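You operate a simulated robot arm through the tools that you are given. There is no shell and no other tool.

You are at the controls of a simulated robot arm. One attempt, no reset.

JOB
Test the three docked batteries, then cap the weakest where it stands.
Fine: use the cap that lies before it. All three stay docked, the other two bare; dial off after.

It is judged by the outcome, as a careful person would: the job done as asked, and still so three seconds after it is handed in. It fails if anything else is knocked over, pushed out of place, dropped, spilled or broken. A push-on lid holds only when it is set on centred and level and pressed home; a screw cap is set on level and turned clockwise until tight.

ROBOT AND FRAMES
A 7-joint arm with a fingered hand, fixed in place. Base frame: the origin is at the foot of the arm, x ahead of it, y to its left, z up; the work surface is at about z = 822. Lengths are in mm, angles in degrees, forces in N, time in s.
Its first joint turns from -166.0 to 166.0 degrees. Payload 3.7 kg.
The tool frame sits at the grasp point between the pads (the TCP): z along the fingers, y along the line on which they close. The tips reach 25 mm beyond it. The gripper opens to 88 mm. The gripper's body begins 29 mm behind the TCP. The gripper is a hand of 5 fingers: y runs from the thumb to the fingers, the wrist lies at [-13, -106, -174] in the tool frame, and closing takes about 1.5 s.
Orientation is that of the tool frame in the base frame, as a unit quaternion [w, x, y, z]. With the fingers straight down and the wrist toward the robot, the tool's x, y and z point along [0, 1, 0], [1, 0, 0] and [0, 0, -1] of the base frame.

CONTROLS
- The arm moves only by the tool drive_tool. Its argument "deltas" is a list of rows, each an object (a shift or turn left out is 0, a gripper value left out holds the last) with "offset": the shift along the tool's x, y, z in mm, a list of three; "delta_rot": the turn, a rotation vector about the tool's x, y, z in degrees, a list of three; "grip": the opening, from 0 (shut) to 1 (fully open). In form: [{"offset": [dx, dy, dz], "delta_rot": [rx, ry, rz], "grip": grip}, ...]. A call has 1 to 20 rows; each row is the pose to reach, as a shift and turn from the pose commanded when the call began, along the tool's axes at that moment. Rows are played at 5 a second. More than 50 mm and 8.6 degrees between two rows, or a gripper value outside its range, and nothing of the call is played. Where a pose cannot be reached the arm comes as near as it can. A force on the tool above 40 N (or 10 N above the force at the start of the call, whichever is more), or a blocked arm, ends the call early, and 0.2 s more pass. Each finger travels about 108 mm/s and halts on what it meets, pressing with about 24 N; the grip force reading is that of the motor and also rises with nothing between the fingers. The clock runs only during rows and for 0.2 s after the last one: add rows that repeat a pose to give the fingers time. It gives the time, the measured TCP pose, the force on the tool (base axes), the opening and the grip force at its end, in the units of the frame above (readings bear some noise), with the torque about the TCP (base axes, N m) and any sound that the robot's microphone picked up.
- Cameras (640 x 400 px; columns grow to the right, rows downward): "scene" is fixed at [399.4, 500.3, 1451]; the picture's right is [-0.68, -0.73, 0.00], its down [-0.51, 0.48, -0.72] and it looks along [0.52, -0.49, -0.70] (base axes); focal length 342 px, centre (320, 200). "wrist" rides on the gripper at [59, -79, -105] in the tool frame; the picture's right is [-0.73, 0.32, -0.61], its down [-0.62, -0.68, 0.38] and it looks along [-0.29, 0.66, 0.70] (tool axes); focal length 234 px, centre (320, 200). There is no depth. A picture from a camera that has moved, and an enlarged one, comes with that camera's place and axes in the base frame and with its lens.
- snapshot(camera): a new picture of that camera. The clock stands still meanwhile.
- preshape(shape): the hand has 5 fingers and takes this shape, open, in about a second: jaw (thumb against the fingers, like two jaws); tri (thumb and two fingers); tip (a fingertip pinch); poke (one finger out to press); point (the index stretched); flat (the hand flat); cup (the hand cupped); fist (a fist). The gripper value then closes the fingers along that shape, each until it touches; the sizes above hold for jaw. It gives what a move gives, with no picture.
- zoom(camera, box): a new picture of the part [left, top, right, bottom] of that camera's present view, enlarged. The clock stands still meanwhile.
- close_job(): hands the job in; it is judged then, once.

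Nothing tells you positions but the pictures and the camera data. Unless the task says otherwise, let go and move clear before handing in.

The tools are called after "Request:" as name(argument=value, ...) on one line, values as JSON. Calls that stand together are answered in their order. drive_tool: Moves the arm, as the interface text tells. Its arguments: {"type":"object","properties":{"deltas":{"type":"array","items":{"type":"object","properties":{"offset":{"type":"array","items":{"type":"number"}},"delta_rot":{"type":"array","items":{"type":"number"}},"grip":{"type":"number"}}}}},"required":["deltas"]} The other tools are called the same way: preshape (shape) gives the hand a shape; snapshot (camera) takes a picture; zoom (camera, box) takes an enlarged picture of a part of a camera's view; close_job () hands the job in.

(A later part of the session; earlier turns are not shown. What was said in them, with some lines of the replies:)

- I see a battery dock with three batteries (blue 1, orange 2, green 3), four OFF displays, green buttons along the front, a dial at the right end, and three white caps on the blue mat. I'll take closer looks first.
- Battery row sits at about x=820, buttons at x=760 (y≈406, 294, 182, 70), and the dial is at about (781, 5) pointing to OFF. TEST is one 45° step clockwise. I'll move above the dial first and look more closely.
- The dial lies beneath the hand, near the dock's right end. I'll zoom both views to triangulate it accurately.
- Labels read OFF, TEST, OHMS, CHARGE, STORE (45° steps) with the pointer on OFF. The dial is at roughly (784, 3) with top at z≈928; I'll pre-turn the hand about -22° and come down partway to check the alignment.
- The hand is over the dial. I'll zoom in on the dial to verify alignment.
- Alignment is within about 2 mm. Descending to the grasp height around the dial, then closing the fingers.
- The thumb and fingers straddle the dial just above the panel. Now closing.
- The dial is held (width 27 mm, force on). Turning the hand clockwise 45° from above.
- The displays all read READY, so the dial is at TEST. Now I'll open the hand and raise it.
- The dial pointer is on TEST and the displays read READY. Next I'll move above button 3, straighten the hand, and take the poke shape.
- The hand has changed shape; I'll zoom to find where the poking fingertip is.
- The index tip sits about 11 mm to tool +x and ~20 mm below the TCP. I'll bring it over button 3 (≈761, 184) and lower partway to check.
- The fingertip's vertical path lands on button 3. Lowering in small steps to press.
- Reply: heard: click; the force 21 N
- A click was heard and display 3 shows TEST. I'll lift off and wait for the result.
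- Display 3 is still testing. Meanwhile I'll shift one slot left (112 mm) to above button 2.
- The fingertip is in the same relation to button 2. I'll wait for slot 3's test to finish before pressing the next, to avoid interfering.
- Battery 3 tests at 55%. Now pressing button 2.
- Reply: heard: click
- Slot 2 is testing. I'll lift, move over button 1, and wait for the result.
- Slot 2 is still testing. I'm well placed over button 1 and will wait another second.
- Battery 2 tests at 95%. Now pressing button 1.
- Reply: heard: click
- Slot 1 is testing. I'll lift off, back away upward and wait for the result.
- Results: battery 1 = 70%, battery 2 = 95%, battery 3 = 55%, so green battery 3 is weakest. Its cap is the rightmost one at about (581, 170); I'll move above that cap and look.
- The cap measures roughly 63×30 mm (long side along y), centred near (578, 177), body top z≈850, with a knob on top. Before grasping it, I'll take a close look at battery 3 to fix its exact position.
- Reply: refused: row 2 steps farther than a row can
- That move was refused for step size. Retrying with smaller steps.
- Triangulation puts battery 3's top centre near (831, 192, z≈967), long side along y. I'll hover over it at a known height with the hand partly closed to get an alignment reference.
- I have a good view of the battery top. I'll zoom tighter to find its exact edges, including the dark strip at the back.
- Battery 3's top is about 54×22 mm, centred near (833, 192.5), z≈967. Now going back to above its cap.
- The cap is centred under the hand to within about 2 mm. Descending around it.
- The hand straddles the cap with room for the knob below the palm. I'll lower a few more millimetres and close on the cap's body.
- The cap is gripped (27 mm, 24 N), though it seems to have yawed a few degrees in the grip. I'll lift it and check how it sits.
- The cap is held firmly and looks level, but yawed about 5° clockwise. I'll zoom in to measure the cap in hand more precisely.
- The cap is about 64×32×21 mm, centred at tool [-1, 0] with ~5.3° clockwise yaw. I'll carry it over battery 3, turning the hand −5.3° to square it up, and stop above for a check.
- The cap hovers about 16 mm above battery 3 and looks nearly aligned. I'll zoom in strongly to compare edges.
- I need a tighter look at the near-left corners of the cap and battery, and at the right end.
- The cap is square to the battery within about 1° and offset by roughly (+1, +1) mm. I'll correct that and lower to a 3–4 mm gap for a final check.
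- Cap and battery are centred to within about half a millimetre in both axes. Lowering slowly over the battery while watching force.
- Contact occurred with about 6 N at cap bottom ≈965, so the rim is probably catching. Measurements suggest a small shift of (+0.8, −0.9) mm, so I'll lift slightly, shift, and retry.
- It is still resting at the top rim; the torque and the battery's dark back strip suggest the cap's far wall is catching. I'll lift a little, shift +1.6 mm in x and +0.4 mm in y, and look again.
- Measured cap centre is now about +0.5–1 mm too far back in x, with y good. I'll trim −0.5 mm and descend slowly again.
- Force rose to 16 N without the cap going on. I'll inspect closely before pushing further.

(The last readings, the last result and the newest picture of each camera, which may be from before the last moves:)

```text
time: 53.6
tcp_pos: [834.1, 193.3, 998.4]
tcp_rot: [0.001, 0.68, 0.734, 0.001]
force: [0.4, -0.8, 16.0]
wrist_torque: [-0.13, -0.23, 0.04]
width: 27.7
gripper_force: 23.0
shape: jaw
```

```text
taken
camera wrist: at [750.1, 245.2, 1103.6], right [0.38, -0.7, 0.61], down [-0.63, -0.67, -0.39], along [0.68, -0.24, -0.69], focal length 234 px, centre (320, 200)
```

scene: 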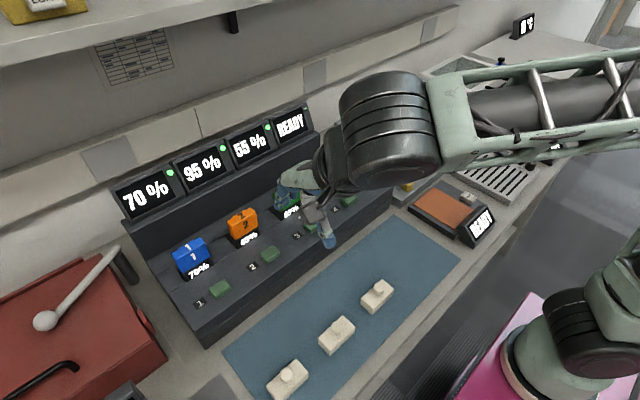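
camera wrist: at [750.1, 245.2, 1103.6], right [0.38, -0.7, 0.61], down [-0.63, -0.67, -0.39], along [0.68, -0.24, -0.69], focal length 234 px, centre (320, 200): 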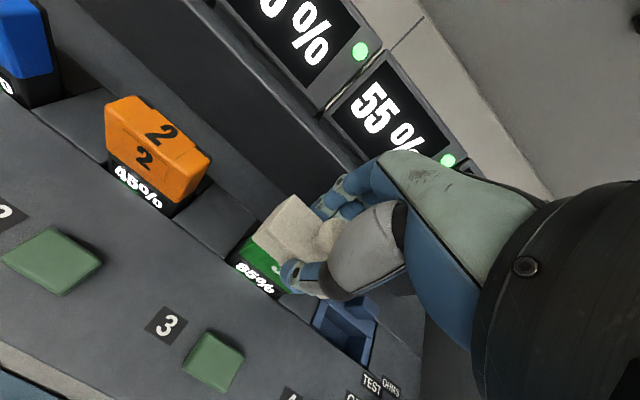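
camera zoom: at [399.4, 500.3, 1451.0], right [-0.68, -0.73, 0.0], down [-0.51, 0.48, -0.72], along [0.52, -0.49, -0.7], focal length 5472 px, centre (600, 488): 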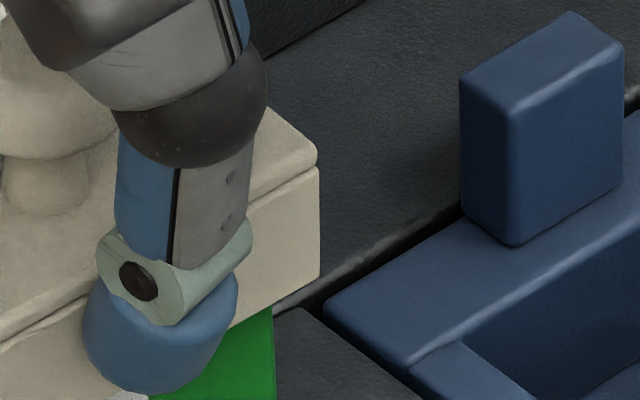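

I want a precise yaw comparison, so I'll zoom very tightly on the cap's two near bottom corners and on the battery's edges.

Request:
zoom(camera="scene", box=[272, 190, 288, 200])

Request:
zoom(camera="scene", box=[296, 170, 312, 180])

Request:
zoom(camera="scene", box=[284, 188, 316, 208])

Request:
zoom(camera="scene", box=[226, 200, 266, 225])

```text
16.00 times, centred on (280, 195) of scene
camera zoom: at [399.4, 500.3, 1451.0], right [-0.68, -0.73, 0.0], down [-0.51, 0.48, -0.72], along [0.52, -0.49, -0.7], focal length 5472 px, centre (960, 280)
```

zoom: 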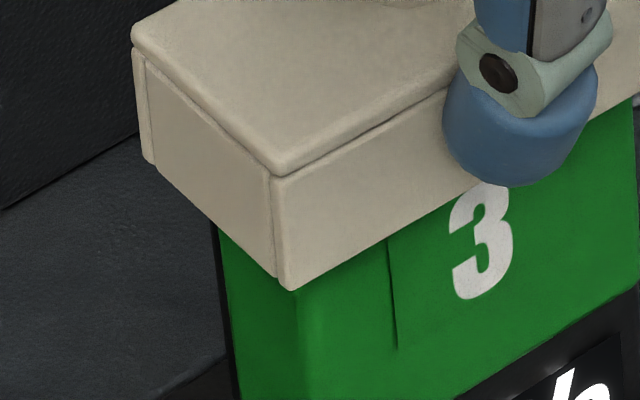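

```text
16.00 times, centred on (304, 175) of scene
camera zoom: at [399.4, 500.3, 1451.0], right [-0.68, -0.73, 0.0], down [-0.51, 0.48, -0.72], along [0.52, -0.49, -0.7], focal length 5472 px, centre (576, 600)
```

zoom: 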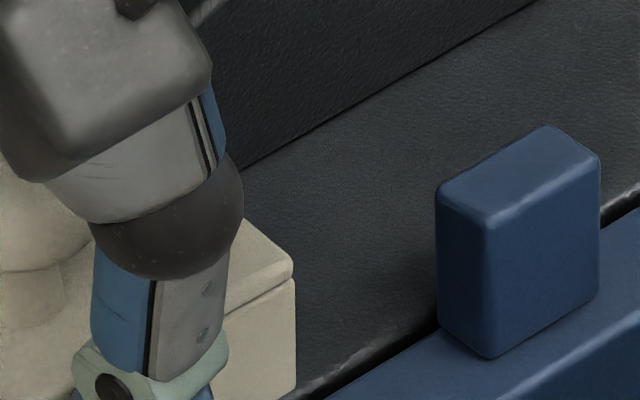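

```text
16.00 times, centred on (300, 198) of scene
camera zoom: at [399.4, 500.3, 1451.0], right [-0.68, -0.73, 0.0], down [-0.51, 0.48, -0.72], along [0.52, -0.49, -0.7], focal length 5472 px, centre (640, 232)
```

zoom: 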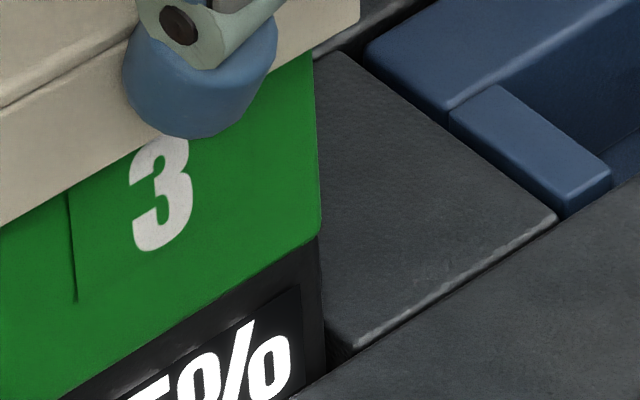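

```text
16.00 times, centred on (246, 212) of scene
camera zoom: at [399.4, 500.3, 1451.0], right [-0.68, -0.73, 0.0], down [-0.51, 0.48, -0.72], along [0.52, -0.49, -0.7], focal length 5472 px, centre (1504, 0)
```

zoom: 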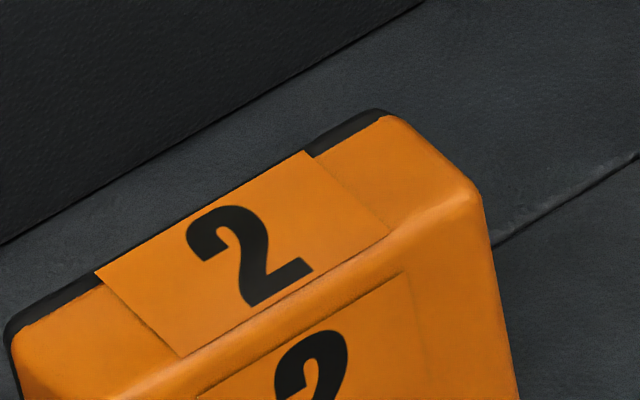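

Close inspection shows the cap has turned about 2.5° clockwise in the grip through contact, so it is jamming. I'll lift clear and re-measure both cap and battery at full zoom.

Request:
drive_tool(deltas=[{"offset": [0, 0, -6]}, {"offset": [0, 0, -18]}, {"offset": [0, 0, -36]}, {"offset": [0, 0, -36]}])

Request:
zoom(camera="scene", box=[272, 180, 312, 205])

Request:
zoom(camera="scene", box=[266, 160, 306, 185])

Request:
zoom(camera="scene", box=[286, 148, 326, 173])

Request:
zoom(camera="wrist", box=[250, 190, 290, 240])

```text
time: 54.6
tcp_pos: [832.6, 192.5, 1032.1]
tcp_rot: [0.0, 0.679, 0.734, 0.0]
force: [0.6, 0.8, 0.4]
wrist_torque: [-0.01, 0.02, -0.03]
width: 27.2
gripper_force: 24.8
shape: jaw
```

```text
16.00 times, centred on (292, 192) of scene
camera zoom: at [399.4, 500.3, 1451.0], right [-0.68, -0.73, 0.0], down [-0.51, 0.48, -0.72], along [0.52, -0.49, -0.7], focal length 5472 px, centre (768, 320)
```

zoom: 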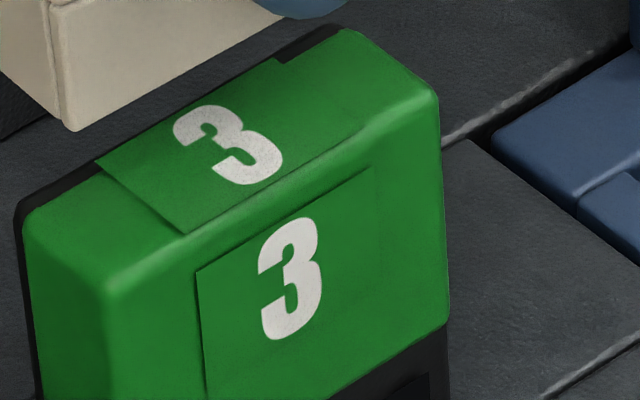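

```text
16.00 times, centred on (286, 172) of scene
camera zoom: at [399.4, 500.3, 1451.0], right [-0.68, -0.73, 0.0], down [-0.51, 0.48, -0.72], along [0.52, -0.49, -0.7], focal length 5472 px, centre (864, 640)
```

zoom: 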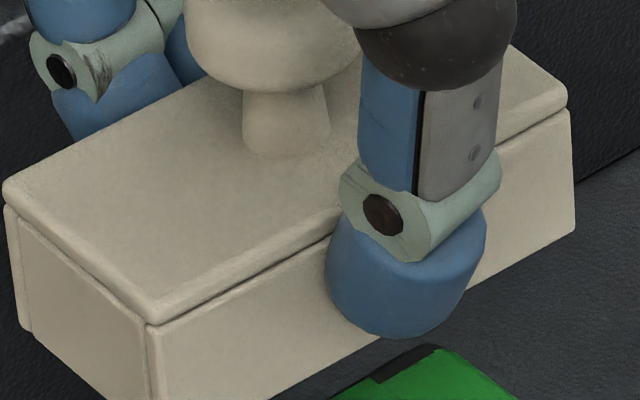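

```text
16.00 times, centred on (306, 160) of scene
camera zoom: at [399.4, 500.3, 1451.0], right [-0.68, -0.73, 0.0], down [-0.51, 0.48, -0.72], along [0.52, -0.49, -0.7], focal length 5472 px, centre (544, 832)
```

zoom: 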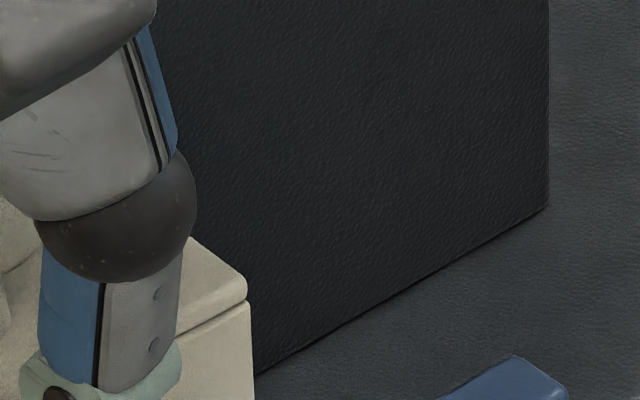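

```text
8.00 times, centred on (270, 215) of wrist
camera zoom: at [750.6, 245.4, 1138.6], right [0.38, -0.7, 0.61], down [-0.63, -0.67, -0.38], along [0.68, -0.24, -0.7], focal length 1873 px, centre (720, 80)
```

zoom: 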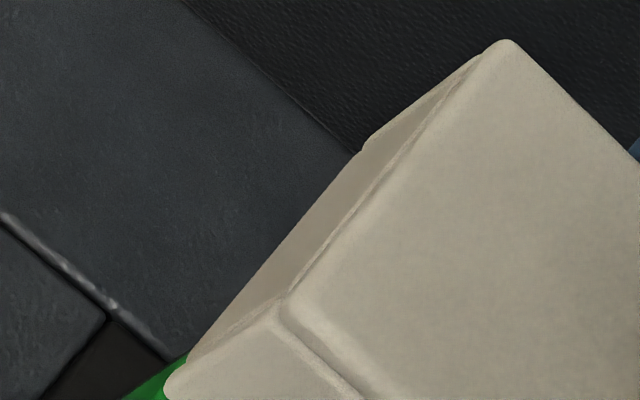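

The battery measures square to the base axes. I need one more tight view of the held cap's left face to judge its yaw and tilt.

Request:
zoom(camera="scene", box=[258, 166, 298, 191])

Request:
zoom(camera="scene", box=[282, 154, 322, 179])

Request:
zoom(camera="wrist", box=[240, 200, 320, 300])

```text
16.00 times, centred on (278, 178) of scene
camera zoom: at [399.4, 500.3, 1451.0], right [-0.68, -0.73, 0.0], down [-0.51, 0.48, -0.72], along [0.52, -0.49, -0.7], focal length 5472 px, centre (992, 544)
```

zoom: 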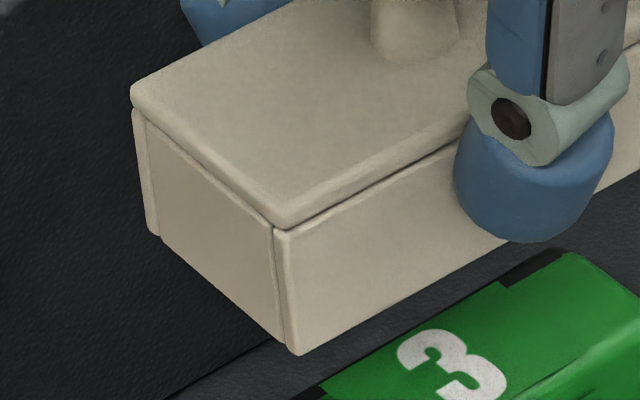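

```text
16.00 times, centred on (302, 166) of scene
camera zoom: at [399.4, 500.3, 1451.0], right [-0.68, -0.73, 0.0], down [-0.51, 0.48, -0.72], along [0.52, -0.49, -0.7], focal length 5472 px, centre (608, 736)
```

zoom: 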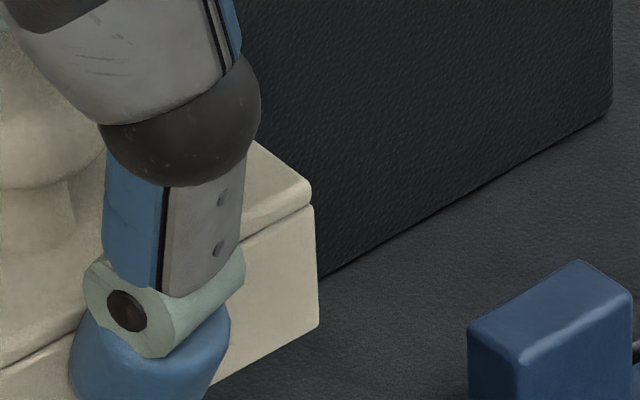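

```text
4.00 times, centred on (280, 250) of wrist
camera zoom: at [750.6, 245.4, 1138.6], right [0.38, -0.7, 0.61], down [-0.63, -0.67, -0.38], along [0.68, -0.24, -0.7], focal length 937 px, centre (480, 0)
```

zoom: 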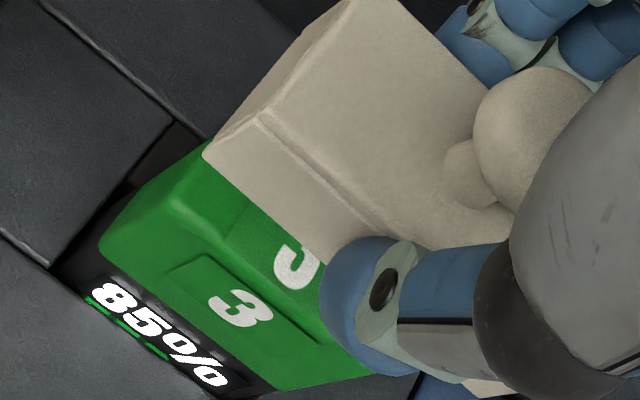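

Combined estimate: cap is about 1.1 mm too far in +x and ~1.5° clockwise. I'll correct both, then lower to light contact.

Request:
drive_tool(deltas=[{"offset": [0.28, -1.08, 8], "delta_rot": [0, 0, -1.5]}, {"offset": [0.28, -1.08, 18], "delta_rot": [0, 0, -1.5]}, {"offset": [0.28, -1.08, 26], "delta_rot": [0, 0, -1.5]}, {"offset": [0.28, -1.08, 30], "delta_rot": [0, 0, -1.5]}, {"offset": [0.28, -1.08, 32], "delta_rot": [0, 0, -1.5]}, {"offset": [0.28, -1.08, 33], "delta_rot": [0, 0, -1.5]}, {"offset": [0.28, -1.08, 34], "delta_rot": [0, 0, -1.5]}, {"offset": [0.28, -1.08, 34], "delta_rot": [0, 0, -1.5]}])

Request:
zoom(camera="scene", box=[262, 180, 302, 205])

Request:
zoom(camera="scene", box=[282, 170, 322, 195])

```text
time: 56.4
tcp_pos: [831.7, 192.7, 999.0]
tcp_rot: [0.0, 0.67, 0.743, 0.0]
force: [0.0, -0.3, 4.7]
wrist_torque: [-0.06, -0.06, 0.0]
width: 27.5
gripper_force: 23.4
shape: jaw
```

```text
16.00 times, centred on (282, 192) of scene
camera zoom: at [399.4, 500.3, 1451.0], right [-0.68, -0.73, 0.0], down [-0.51, 0.48, -0.72], along [0.52, -0.49, -0.7], focal length 5472 px, centre (928, 320)
```

zoom: 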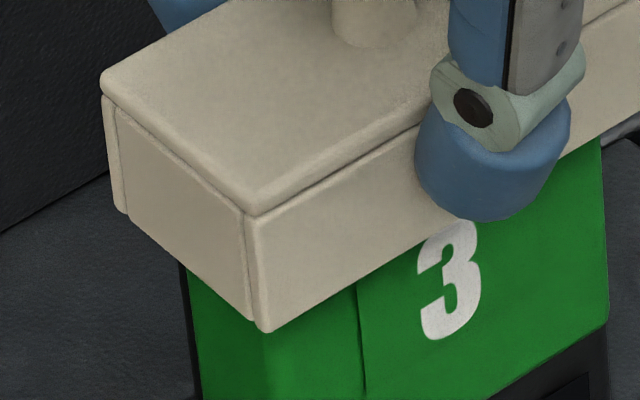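

```text
16.00 times, centred on (302, 182) of scene
camera zoom: at [399.4, 500.3, 1451.0], right [-0.68, -0.73, 0.0], down [-0.51, 0.48, -0.72], along [0.52, -0.49, -0.7], focal length 5472 px, centre (608, 480)
```

zoom: 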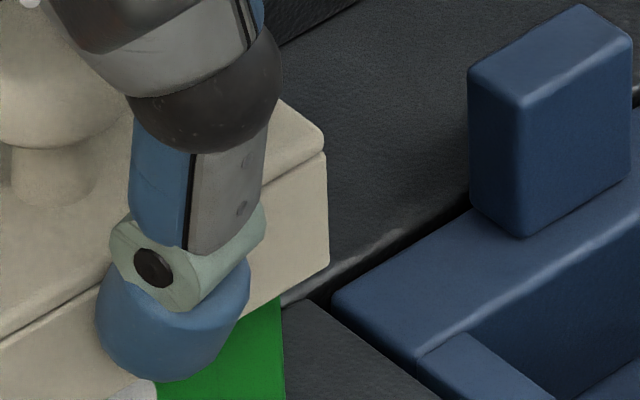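

Contact is light (4.7 N), with the cap centred to ~0.5 mm and yaw within ~1°. I'll trim yaw slightly and press a bit more to see if it slides on.

Request:
drive_tool(deltas=[{"offset": [0, 0, -1], "delta_rot": [0, 0, -0.8]}, {"offset": [0, 0, 0], "delta_rot": [0, 0, -0.8]}, {"offset": [0, 0, 1], "delta_rot": [0, 0, -0.8]}, {"offset": [0, 0, 2], "delta_rot": [0, 0, -0.8]}, {"offset": [0, 0, 2], "delta_rot": [0, 0, -0.8]}])

Request:
zoom(camera="scene", box=[262, 180, 302, 205])

Request:
zoom(camera="wrist", box=[240, 190, 320, 270])

```text
time: 57.6
tcp_pos: [832.3, 193.6, 999.0]
tcp_rot: [0.0, 0.665, 0.747, 0.0]
force: [0.5, -2.3, 14.9]
wrist_torque: [-0.09, -0.24, -0.01]
width: 27.7
gripper_force: 23.5
shape: jaw
```

```text
16.00 times, centred on (282, 192) of scene
camera zoom: at [399.4, 500.3, 1451.0], right [-0.68, -0.73, 0.0], down [-0.51, 0.48, -0.72], along [0.52, -0.49, -0.7], focal length 5472 px, centre (928, 320)
```

zoom: 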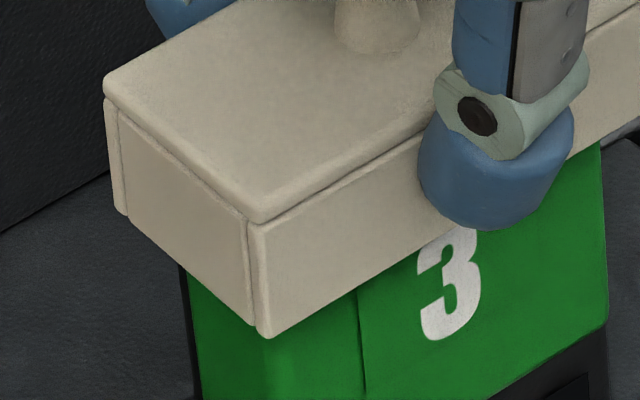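

```text
5.00 times, centred on (280, 230) of wrist
camera zoom: at [746.9, 242.3, 1103.7], right [0.4, -0.68, 0.61], down [-0.6, -0.7, -0.39], along [0.69, -0.21, -0.69], focal length 1171 px, centre (520, 50)
```

zoom: 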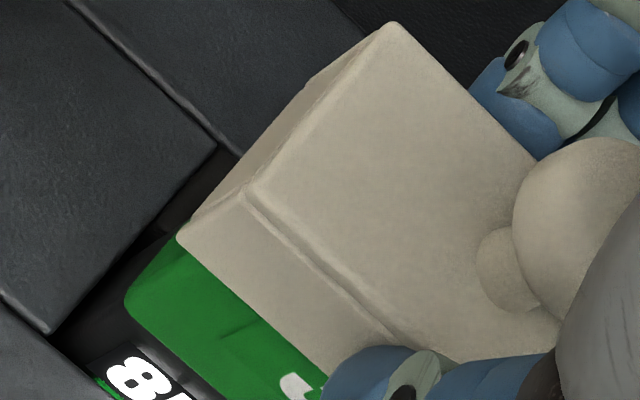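

It still stops at the same height with the load on the far wall. To learn whether the rim is resting on top or partly on, I'll do a deliberate test: shift 6 mm toward the robot and find the contact height there.

Request:
drive_tool(deltas=[{"offset": [0, 0, -3]}, {"offset": [0, 0, -6]}, {"offset": [0, -3, -6]}, {"offset": [0, -6, -6]}, {"offset": [0, -6, -4]}, {"offset": [0, -6, -3]}, {"offset": [0, -6, -2]}, {"offset": [0, -6, -1.5]}, {"offset": [0, -6, -1.5]}])

Request:
zoom(camera="scene", box=[262, 180, 302, 205])

```text
time: 59.6
tcp_pos: [826.9, 193.7, 998.3]
tcp_rot: [0.001, 0.665, 0.747, 0.001]
force: [0.0, 0.4, 7.2]
wrist_torque: [-0.05, -0.06, -0.02]
width: 27.3
gripper_force: 24.0
shape: jaw
```

```text
16.00 times, centred on (282, 192) of scene
camera zoom: at [399.4, 500.3, 1451.0], right [-0.68, -0.73, 0.0], down [-0.51, 0.48, -0.72], along [0.52, -0.49, -0.7], focal length 5472 px, centre (928, 320)
```

zoom: 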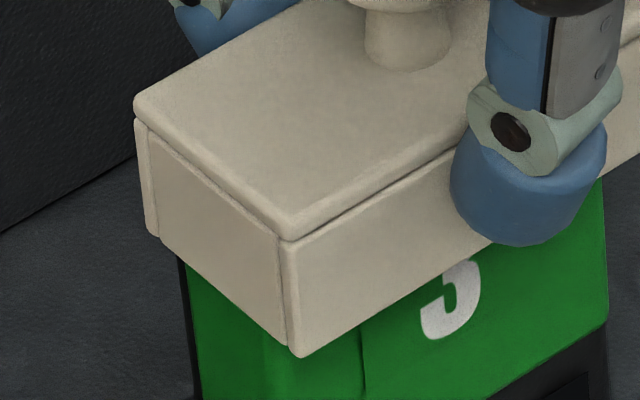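

The contact height is identical, so the rim has just been resting on the battery top. That lets me compare cap and battery on one plane: the cap needs to be about (+1.6, −0.6) mm from the earlier spot. I'll shift there and lower again.

Request:
drive_tool(deltas=[{"offset": [0, 0, -3]}, {"offset": [0, 0, -5]}, {"offset": [-0.4, 4, -5]}, {"offset": [-0.8, 7.5, -5]}, {"offset": [-0.8, 7.5, -3]}, {"offset": [-0.8, 7.5, -2]}, {"offset": [-0.8, 7.5, -1]}, {"offset": [-0.8, 7.5, 0]}, {"offset": [-0.8, 7.5, 0]}])

Request:
zoom(camera="scene", box=[262, 180, 302, 205])

Request:
zoom(camera="scene", box=[282, 170, 322, 195])

```text
time: 61.6
tcp_pos: [833.0, 193.1, 999.2]
tcp_rot: [0.0, 0.665, 0.747, 0.0]
force: [0.4, -0.4, 0.4]
wrist_torque: [0.01, -0.02, 0.02]
width: 27.4
gripper_force: 24.0
shape: jaw
```

```text
16.00 times, centred on (282, 192) of scene
camera zoom: at [399.4, 500.3, 1451.0], right [-0.68, -0.73, 0.0], down [-0.51, 0.48, -0.72], along [0.52, -0.49, -0.7], focal length 5472 px, centre (928, 320)
```

zoom: 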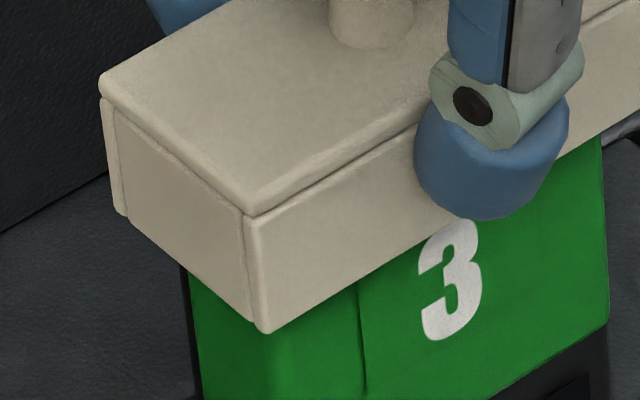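

```text
16.00 times, centred on (302, 182) of scene
camera zoom: at [399.4, 500.3, 1451.0], right [-0.68, -0.73, 0.0], down [-0.51, 0.48, -0.72], along [0.52, -0.49, -0.7], focal length 5472 px, centre (608, 480)
```

zoom: 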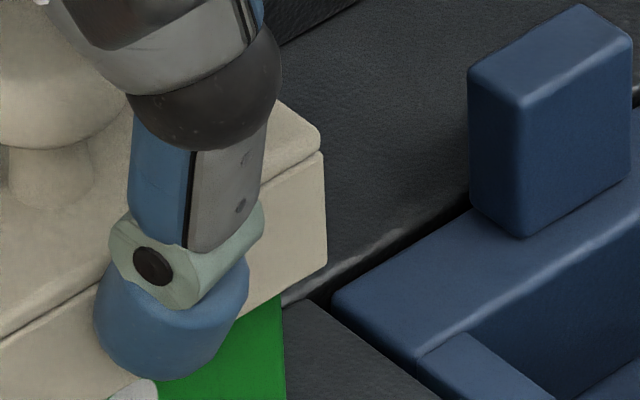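

No contact force now at this height. Continuing down in 1 mm steps.

Request:
drive_tool(deltas=[{"offset": [0, 0, 1]}, {"offset": [0, 0, 2]}, {"offset": [0, 0, 3]}, {"offset": [0, 0, 3]}])

Request:
zoom(camera="scene", box=[262, 180, 302, 205])

Request:
zoom(camera="scene", box=[282, 170, 322, 195])

```text
time: 62.6
tcp_pos: [833.6, 193.0, 995.0]
tcp_rot: [0.0, 0.665, 0.747, 0.0]
force: [1.2, -0.2, -0.9]
wrist_torque: [0.0, 0.02, 0.01]
width: 27.6
gripper_force: 23.7
shape: jaw
```

```text
16.00 times, centred on (282, 192) of scene
camera zoom: at [399.4, 500.3, 1451.0], right [-0.68, -0.73, 0.0], down [-0.51, 0.48, -0.72], along [0.52, -0.49, -0.7], focal length 5472 px, centre (928, 320)
```

zoom: 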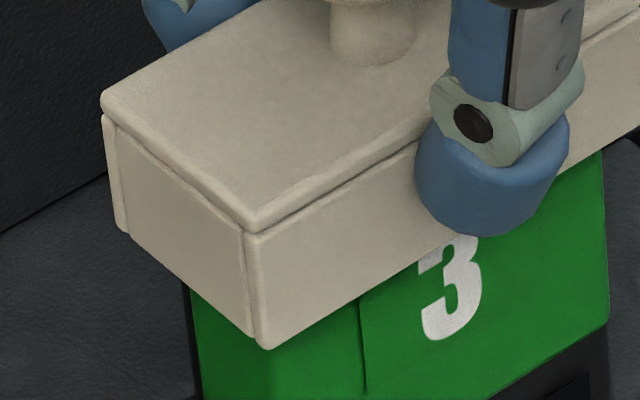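

```text
16.00 times, centred on (302, 182) of scene
camera zoom: at [399.4, 500.3, 1451.0], right [-0.68, -0.73, 0.0], down [-0.51, 0.48, -0.72], along [0.52, -0.49, -0.7], focal length 5472 px, centre (608, 480)
```

zoom: 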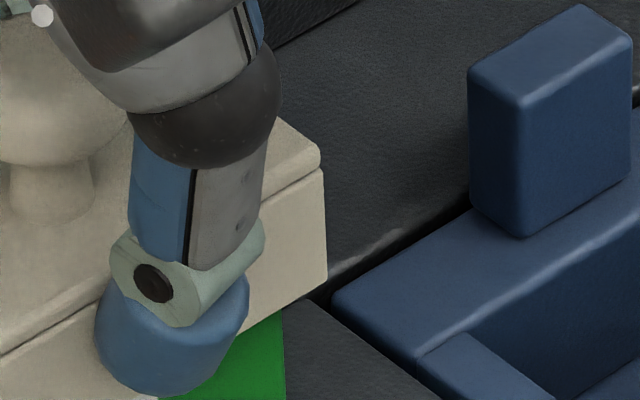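

The cap is sliding onto the battery freely. Continuing down gently.

Request:
drive_tool(deltas=[{"offset": [0, 0, 1.5]}, {"offset": [0, 0, 3]}, {"offset": [0, 0, 4.5]}, {"offset": [0, 0, 6]}, {"offset": [0, 0, 6]}])

Request:
zoom(camera="scene", box=[262, 175, 322, 210])

```text
time: 63.8
tcp_pos: [834.2, 191.8, 989.8]
tcp_rot: [0.0, 0.664, 0.747, 0.001]
force: [-0.7, -0.4, 0.6]
wrist_torque: [0.0, 0.0, 0.0]
width: 27.5
gripper_force: 24.2
shape: jaw
```

```text
10.67 times, centred on (292, 192) of scene
camera zoom: at [399.4, 500.3, 1451.0], right [-0.68, -0.73, 0.0], down [-0.51, 0.48, -0.72], along [0.52, -0.49, -0.7], focal length 3648 px, centre (619, 280)
```

zoom: 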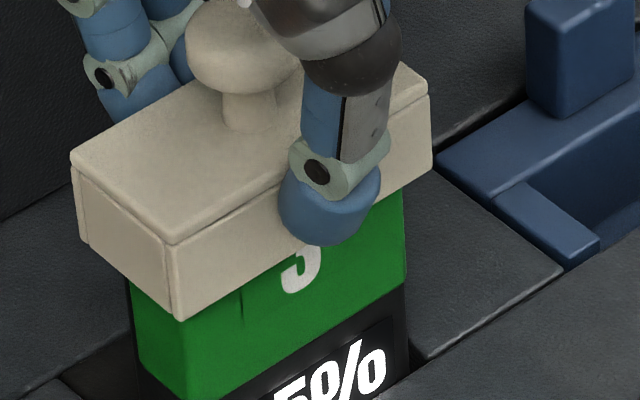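

Still free with no force; about 9 mm on. Continuing.

Request:
drive_tool(deltas=[{"offset": [0, 0, 1.5]}, {"offset": [0, 0, 3]}, {"offset": [0, 0, 4]}, {"offset": [0, 0, 5]}, {"offset": [0, 0, 5]}])

Request:
zoom(camera="scene", box=[262, 175, 322, 210])

```text
time: 65.0
tcp_pos: [834.3, 192.4, 984.7]
tcp_rot: [0.001, 0.665, 0.747, 0.0]
force: [0.0, -0.2, 0.6]
wrist_torque: [-0.04, 0.0, -0.01]
width: 27.2
gripper_force: 25.0
shape: jaw
```

```text
10.67 times, centred on (292, 192) of scene
camera zoom: at [399.4, 500.3, 1451.0], right [-0.68, -0.73, 0.0], down [-0.51, 0.48, -0.72], along [0.52, -0.49, -0.7], focal length 3648 px, centre (619, 280)
```

zoom: 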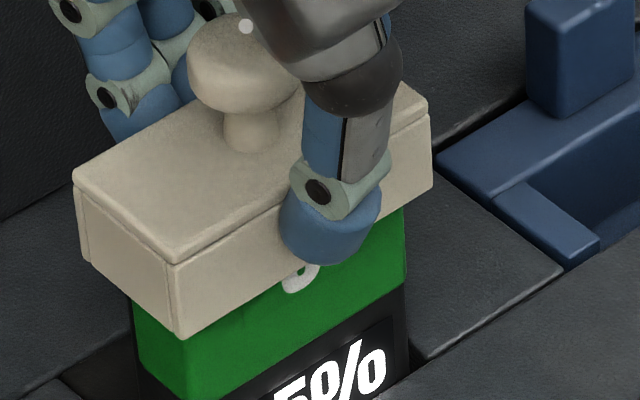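

About 14 mm on with no resistance. Continuing until it meets the seat, watching for force or a click.

Request:
drive_tool(deltas=[{"offset": [0, 0, 1]}, {"offset": [0, 0, 2]}, {"offset": [0, 0, 3]}, {"offset": [0, 0, 4]}, {"offset": [0, 0, 5]}, {"offset": [0, 0, 5]}])

Request:
zoom(camera="scene", box=[262, 175, 322, 210])

```text
time: 66.4
tcp_pos: [835.3, 191.0, 980.1]
tcp_rot: [0.0, 0.664, 0.747, 0.001]
force: [1.7, -0.9, 5.7]
wrist_torque: [-0.05, -0.02, -0.01]
width: 27.6
gripper_force: 23.4
shape: jaw
heard: snap
```

```text
10.67 times, centred on (292, 192) of scene
camera zoom: at [399.4, 500.3, 1451.0], right [-0.68, -0.73, 0.0], down [-0.51, 0.48, -0.72], along [0.52, -0.49, -0.7], focal length 3648 px, centre (619, 280)
```

zoom: 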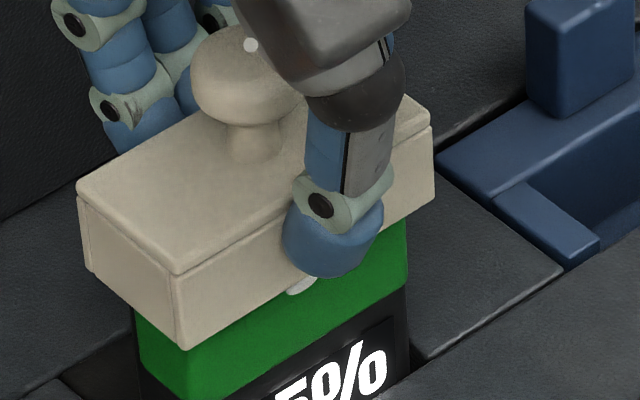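

A snap was heard at the seat with light force. I'll press just a bit more to be sure it is home, then open the fingers.

Request:
drive_tool(deltas=[{"offset": [0, 0, 1]}, {"offset": [0, 0, 2]}, {"offset": [0, 0, 2]}])

Request:
drive_tool(deltas=[{"offset": [0, 0, -2], "grip": 0.4}, {"offset": [0, 0, -2], "grip": 0.5}, {"offset": [0, 0, -2], "grip": 0.62}, {"offset": [0, 0, -2], "grip": 0.62}, {"offset": [0, 0, -2], "grip": 0.62}])

Request:
zoom(camera="scene", box=[252, 150, 332, 210])

Request:
snapshot(camera="wrist")

```text
time: 67.2
tcp_pos: [835.6, 191.8, 979.1]
tcp_rot: [0.001, 0.664, 0.747, 0.001]
force: [3.1, -1.2, 23.3]
wrist_torque: [-0.13, -0.14, 0.03]
width: 28.2
gripper_force: 23.9
shape: jaw
```

```text
time: 68.4
tcp_pos: [833.5, 191.9, 979.2]
tcp_rot: [0.0, 0.665, 0.747, 0.0]
force: [0.4, 0.4, 0.3]
wrist_torque: [0.02, -0.02, 0.01]
width: 54.1
gripper_force: 0.1
shape: jaw
```

```text
6.67 times, centred on (292, 180) of scene
camera zoom: at [399.4, 500.3, 1451.0], right [-0.68, -0.73, 0.0], down [-0.51, 0.48, -0.72], along [0.52, -0.49, -0.7], focal length 2280 px, centre (507, 333)
```

zoom: 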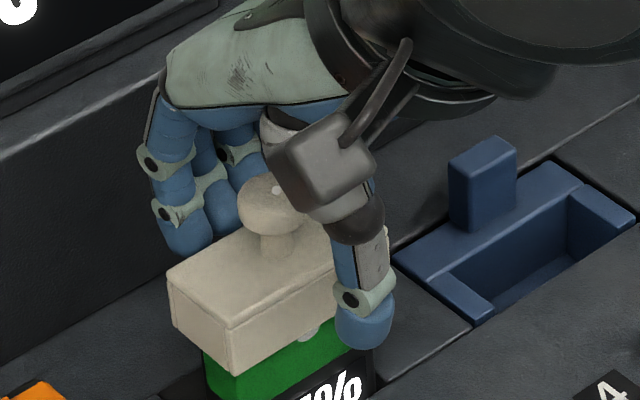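

```text
taken
camera wrist: at [749.0, 241.4, 1085.0], right [0.41, -0.68, 0.61], down [-0.6, -0.7, -0.38], along [0.69, -0.21, -0.7], focal length 234 px, centre (320, 200)
```

wrist: 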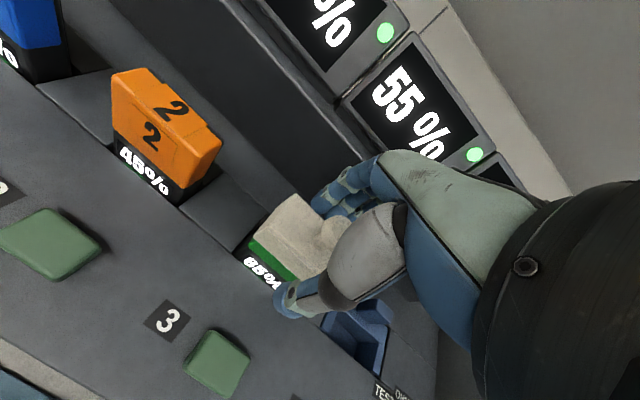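

The fingers are clear on both sides and the cap stays seated. Lifting straight up.

Request:
drive_tool(deltas=[{"offset": [0, 0, -8]}, {"offset": [0, 0, -20]}, {"offset": [0, 0, -40]}, {"offset": [0, 0, -70]}, {"offset": [0, 0, -100]}, {"offset": [0, 0, -100]}])

Request:
zoom(camera="scene", box=[252, 150, 332, 210])

Request:
snapshot(camera="scene")

Request:
zoom(camera="wrist", box=[180, 180, 320, 300])

```text
time: 69.8
tcp_pos: [834.8, 191.4, 1079.6]
tcp_rot: [-0.001, 0.664, 0.747, -0.001]
force: [0.0, -0.5, 0.0]
wrist_torque: [0.0, 0.02, 0.0]
width: 53.9
gripper_force: 0.0
shape: jaw
```

```text
6.67 times, centred on (292, 180) of scene
camera zoom: at [399.4, 500.3, 1451.0], right [-0.68, -0.73, 0.0], down [-0.51, 0.48, -0.72], along [0.52, -0.49, -0.7], focal length 2280 px, centre (507, 333)
```

zoom: 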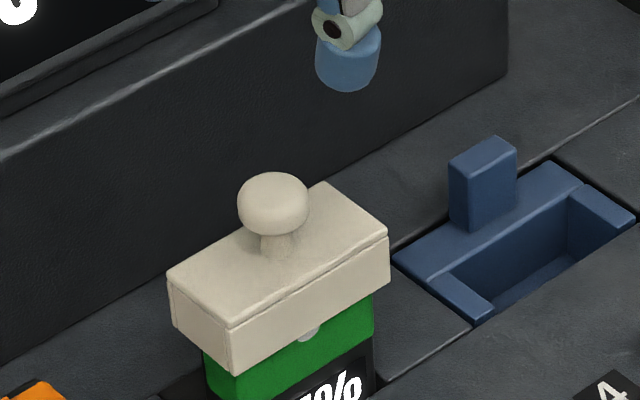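

```text
taken
```

scene: 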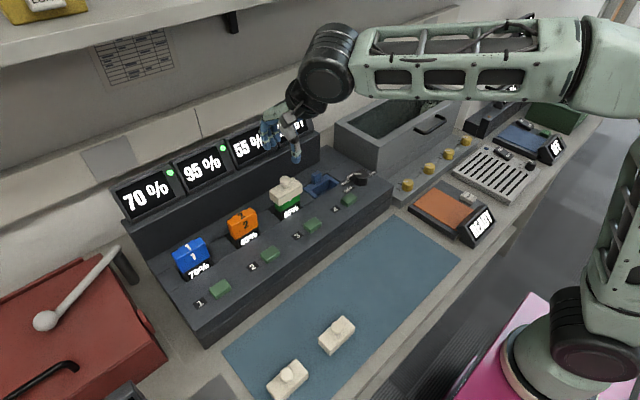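

```text
3.33 times, centred on (250, 240) of wrist
camera zoom: at [749.4, 241.4, 1185.3], right [0.41, -0.68, 0.61], down [-0.6, -0.7, -0.38], along [0.69, -0.21, -0.7], focal length 781 px, centre (553, 67)
```

zoom: 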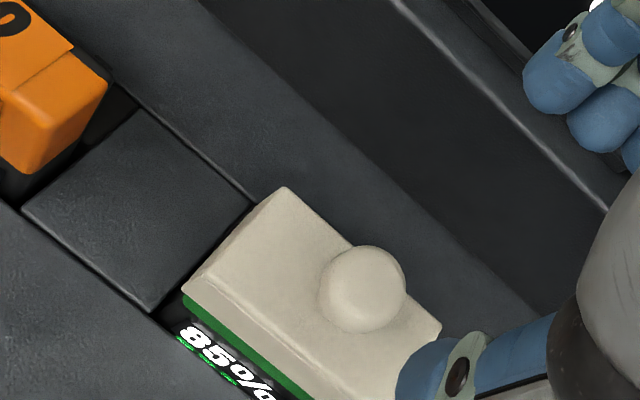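

The cap sits on battery 3, and the other caps are untouched on the mat. I'll check level and seating closely before dealing with the dial.

Request:
zoom(camera="scene", box=[268, 174, 308, 204])

Request:
zoom(camera="scene", box=[282, 174, 322, 199])

Request:
zoom(camera="scene", box=[262, 180, 302, 205])

```text
13.33 times, centred on (288, 189) of scene
camera zoom: at [399.4, 500.3, 1451.0], right [-0.68, -0.73, 0.0], down [-0.51, 0.48, -0.72], along [0.52, -0.49, -0.7], focal length 4560 px, centre (747, 347)
```

zoom: 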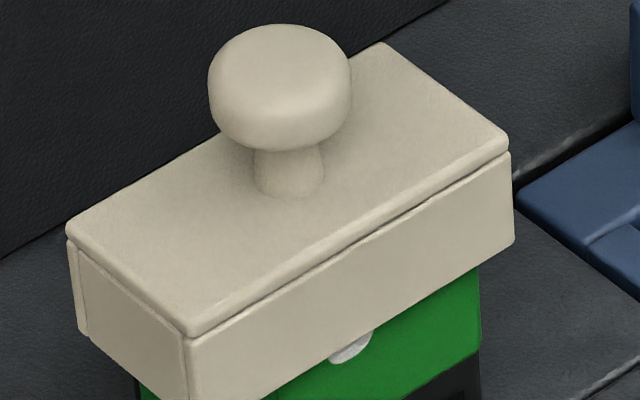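

```text
16.00 times, centred on (302, 186) of scene
camera zoom: at [399.4, 500.3, 1451.0], right [-0.68, -0.73, 0.0], down [-0.51, 0.48, -0.72], along [0.52, -0.49, -0.7], focal length 5472 px, centre (608, 416)
```

zoom: 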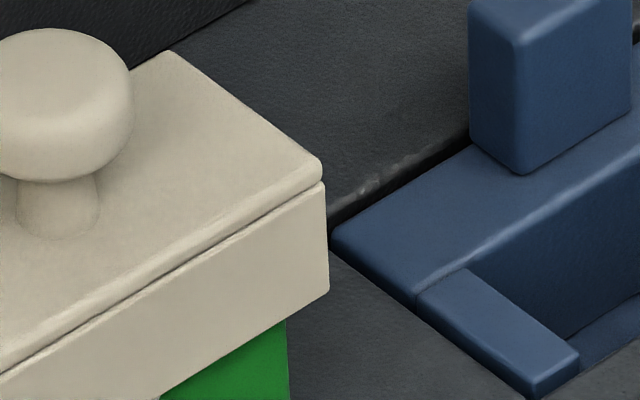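

```text
16.00 times, centred on (282, 192) of scene
camera zoom: at [399.4, 500.3, 1451.0], right [-0.68, -0.73, 0.0], down [-0.51, 0.48, -0.72], along [0.52, -0.49, -0.7], focal length 5472 px, centre (928, 320)
```

zoom: 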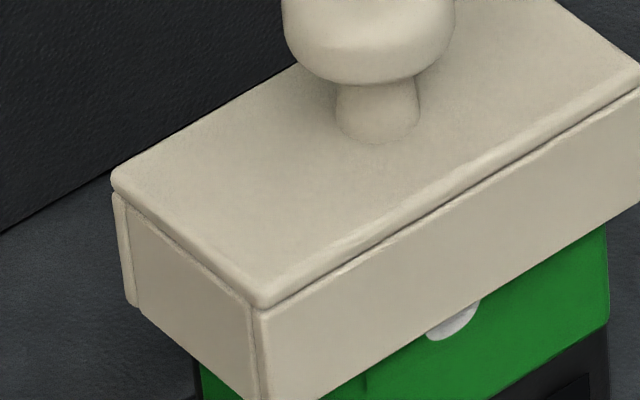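

The cap is seated level on battery 3. Now back to the dial: I'll move above it, pre-turned clockwise so I can turn it back 45° counter-clockwise to OFF.

Request:
drive_tool(deltas=[{"offset": [-36, -14, 0], "delta_rot": [0, 0, 6], "grip": 0.9}, {"offset": [-73, -29, 0], "delta_rot": [0, 0, 12]}, {"offset": [-110, -43, 0], "delta_rot": [0, 0, 18]}, {"offset": [-146, -57, 0], "delta_rot": [0, 0, 24]}, {"offset": [-182.9, -71.7, 0], "delta_rot": [0, 0, 30]}, {"offset": [-182.9, -71.7, 40], "delta_rot": [0, 0, 30]}, {"offset": [-182.9, -71.7, 80], "delta_rot": [0, 0, 30]}, {"offset": [-182.9, -71.7, 105], "delta_rot": [0, 0, 30]}, {"offset": [-182.9, -71.7, 105], "delta_rot": [0, 0, 30]}])

Request:
snapshot(camera="wrist")

Request:
zoom(camera="scene", box=[300, 110, 440, 210])

Request:
zoom(camera="wrist", box=[230, 200, 350, 300])

```text
time: 71.8
tcp_pos: [784.3, 2.8, 973.0]
tcp_rot: [0.0, 0.835, 0.55, 0.001]
force: [-0.1, 0.1, 0.7]
wrist_torque: [-0.01, 0.0, -0.03]
width: 79.0
gripper_force: 0.1
shape: jaw
```

```text
taken
camera wrist: at [735.9, 87.9, 1079.4], right [0.01, -0.79, 0.61], down [-0.87, -0.3, -0.38], along [0.49, -0.53, -0.7], focal length 234 px, centre (320, 200)
```

wrist: 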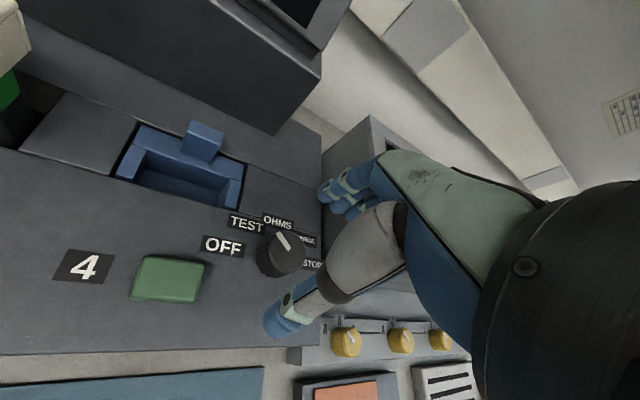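

```text
4.00 times, centred on (370, 160) of scene
camera zoom: at [399.4, 500.3, 1451.0], right [-0.68, -0.73, 0.0], down [-0.51, 0.48, -0.72], along [0.52, -0.49, -0.7], focal length 1368 px, centre (120, 360)
```

zoom: 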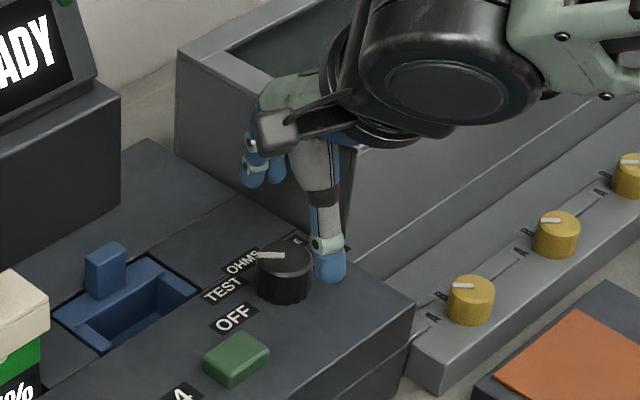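

```text
4.00 times, centred on (290, 250) of wrist
camera zoom: at [735.9, 87.9, 1079.4], right [0.01, -0.79, 0.61], down [-0.87, -0.3, -0.38], along [0.49, -0.53, -0.7], focal length 937 px, centre (440, 0)
```

zoom: 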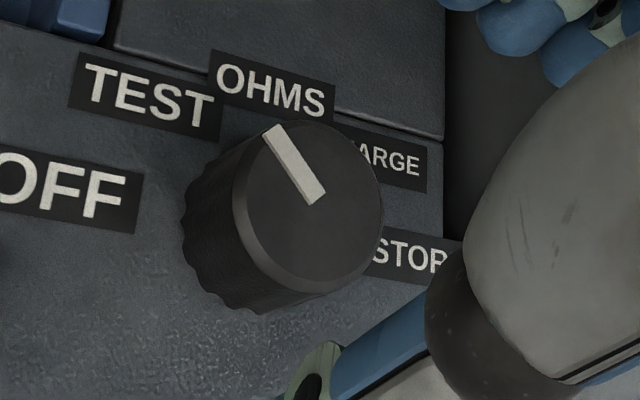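

The dial is centred beneath the hand with the pointer on TEST. Descending, gripping, then turning counter-clockwise 46°.

Request:
drive_tool(deltas=[{"offset": [0.5, 0, 12]}, {"offset": [0.5, 0, 24]}, {"offset": [0.5, 0, 34]}, {"offset": [0.5, 0, 34]}, {"offset": [0.5, 0, 34], "grip": 0.3}, {"offset": [0.5, 0, 34], "grip": 0.3}, {"offset": [0.5, 0, 34], "grip": 0.1}, {"offset": [0.5, 0, 34], "grip": 0.1}, {"offset": [0.5, 0, 34], "grip": 0.1}, {"offset": [0.5, 0, 34], "grip": 0.1}, {"offset": [0.5, 0, 34], "grip": 0.1}])

Request:
zoom(camera="scene", box=[300, 110, 440, 210])

Request:
zoom(camera="wrist", box=[230, 150, 430, 350])

```text
time: 74.2
tcp_pos: [784.9, 2.4, 940.3]
tcp_rot: [0.0, 0.835, 0.55, 0.0]
force: [1.1, -1.3, 0.5]
wrist_torque: [0.0, -0.02, 0.0]
width: 28.6
gripper_force: 24.1
shape: jaw
```

```text
4.00 times, centred on (370, 160) of scene
camera zoom: at [399.4, 500.3, 1451.0], right [-0.68, -0.73, 0.0], down [-0.51, 0.48, -0.72], along [0.52, -0.49, -0.7], focal length 1368 px, centre (120, 360)
```

zoom: 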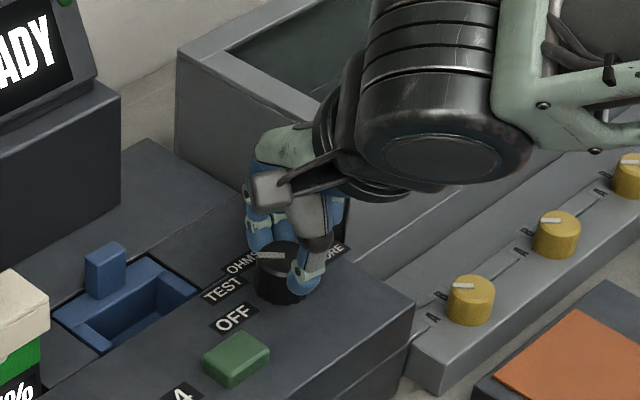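

```text
2.00 times, centred on (330, 250) of wrist
camera zoom: at [735.8, 88.0, 1046.1], right [0.01, -0.79, 0.61], down [-0.87, -0.3, -0.38], along [0.49, -0.53, -0.7], focal length 468 px, centre (300, 100)
```

zoom: 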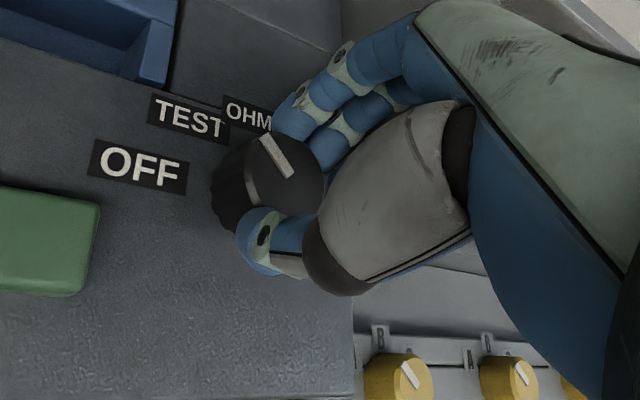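

The dial is gripped and still on TEST. Turning counter-clockwise.

Request:
drive_tool(deltas=[{"delta_rot": [0, 0, -7]}, {"delta_rot": [0, 0, -14]}, {"delta_rot": [0, 0, -21]}, {"delta_rot": [0, 0, -28]}, {"delta_rot": [0, 0, -35]}, {"delta_rot": [0, 0, -42]}, {"delta_rot": [0, 0, -46]}, {"delta_rot": [0, 0, -46]}])

Request:
snapshot(camera="scene")

Request:
zoom(camera="wrist", box=[230, 150, 430, 350])

```text
time: 76.0
tcp_pos: [784.7, 2.6, 941.7]
tcp_rot: [0.0, 0.554, 0.833, 0.0]
force: [-1.7, -13.6, 3.4]
wrist_torque: [-0.33, 0.17, -0.19]
width: 27.5
gripper_force: 23.9
shape: jaw
```

```text
taken
```

scene: 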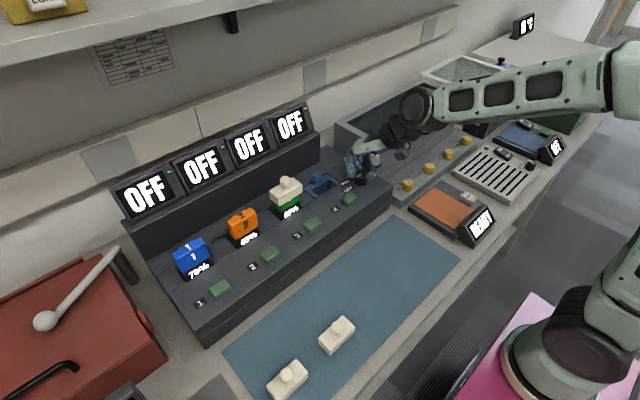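

```text
2.00 times, centred on (330, 250) of wrist
camera zoom: at [689.3, 25.8, 1046.7], right [0.58, -0.55, 0.61], down [-0.39, -0.84, -0.38], along [0.72, -0.01, -0.7], focal length 468 px, centre (300, 100)
```

zoom: 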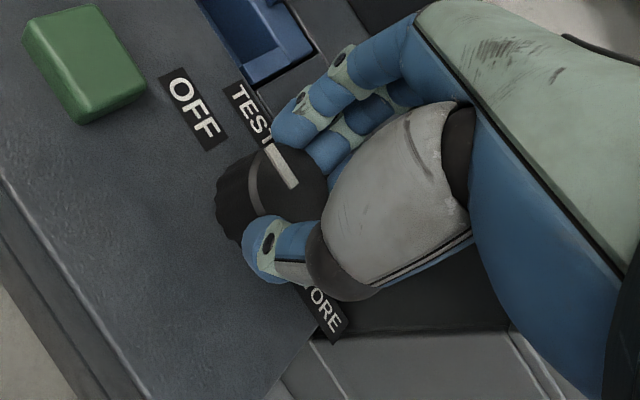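

All four displays read OFF. Releasing the dial and lifting away.

Request:
drive_tool(deltas=[{"grip": 0.6}, {"grip": 0.7}, {"grip": 0.7}, {"grip": 0.7}, {"offset": [0, 0, -25]}, {"offset": [0, 0, -60]}, {"offset": [0, 0, -100]}, {"offset": [0, -30, -140]}, {"offset": [0, -70, -165]}, {"offset": [0, -110, -185]}, {"offset": [0, -110, -185]}])

Request:
snapshot(camera="scene")

Request:
zoom(camera="scene", box=[110, 90, 410, 290])

Request:
zoom(camera="scene", box=[320, 155, 400, 215])

Request:
zoom(camera="scene", box=[252, 165, 332, 225])

```text
time: 78.4
tcp_pos: [683.4, -39.3, 1126.8]
tcp_rot: [0.001, 0.554, 0.832, 0.0]
force: [0.3, 0.5, -0.1]
wrist_torque: [0.0, 0.02, 0.02]
width: 61.3
gripper_force: 0.0
shape: jaw
```

```text
taken
```

scene: 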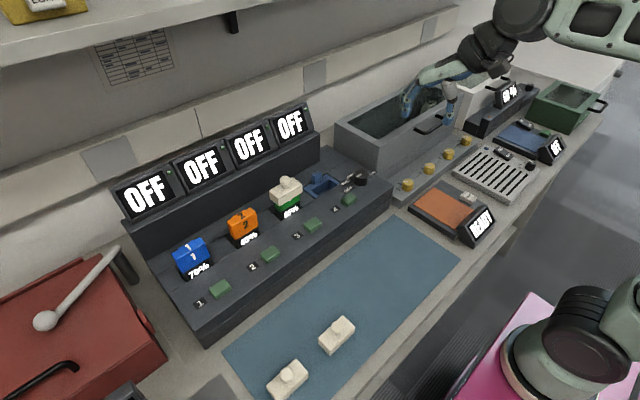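

```text
2.00 times, centred on (260, 190) of scene
camera zoom: at [399.4, 500.3, 1451.0], right [-0.68, -0.73, 0.0], down [-0.51, 0.48, -0.72], along [0.52, -0.49, -0.7], focal length 684 px, centre (440, 220)
```

zoom: 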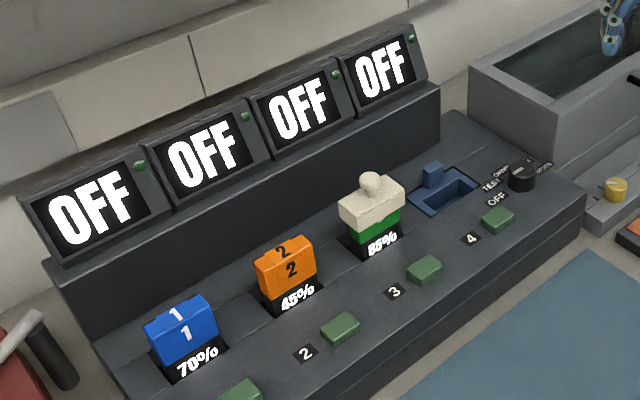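

```text
6.67 times, centred on (360, 185) of scene
camera zoom: at [399.4, 500.3, 1451.0], right [-0.68, -0.73, 0.0], down [-0.51, 0.48, -0.72], along [0.52, -0.49, -0.7], focal length 2280 px, centre (53, 300)
```

zoom: 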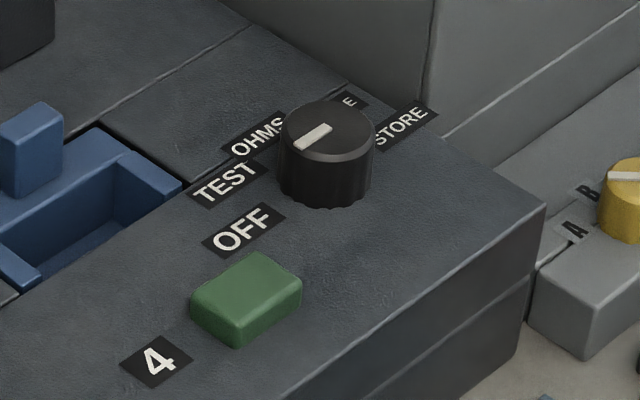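

```text
6.67 times, centred on (292, 195) of scene
camera zoom: at [399.4, 500.3, 1451.0], right [-0.68, -0.73, 0.0], down [-0.51, 0.48, -0.72], along [0.52, -0.49, -0.7], focal length 2280 px, centre (507, 233)
```

zoom: 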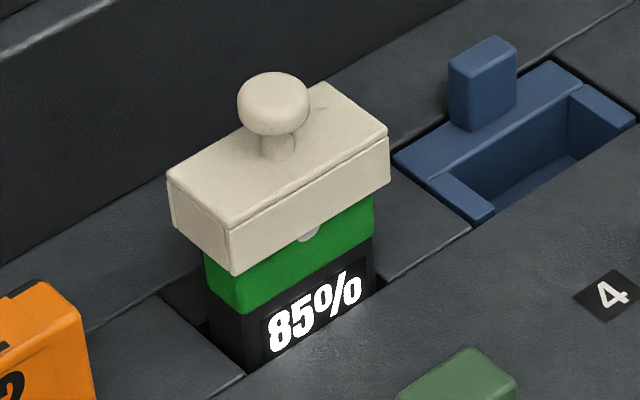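

Everything is as asked: dial on OFF, all displays OFF, battery 3 (the weakest at 55%) is capped and still docked, batteries 1 and 2 are bare and the arm is clear. Handing the job in.

Request:
close_job()

```text
The job is handed in.
```

I tested all three batteries and capped the weakest, battery 3 (green), where it stands. The job is handed in.

| Battery | Label | Test result |
|---|---|---|
| 1 (blue) | 70% | 70% |
| 2 (orange) | 45% | 95% |
| 3 (green) | 85% | **55%** |

- **Cap:** I used the cap lying in front of battery 3. Its rim caught on the battery top several times before it lined up. It then slid on freely, snapped at the seat, and I pressed it once more. It looked level afterwards.
- **Batteries:** All three are still docked, and batteries 1 and 2 are bare.
- **Dial:** It is back on OFF, and all four displays read OFF.
- **Rest of the bench:** The other two caps are untouched on the mat. In the last picture nothing else was out of place and the hand was clear.
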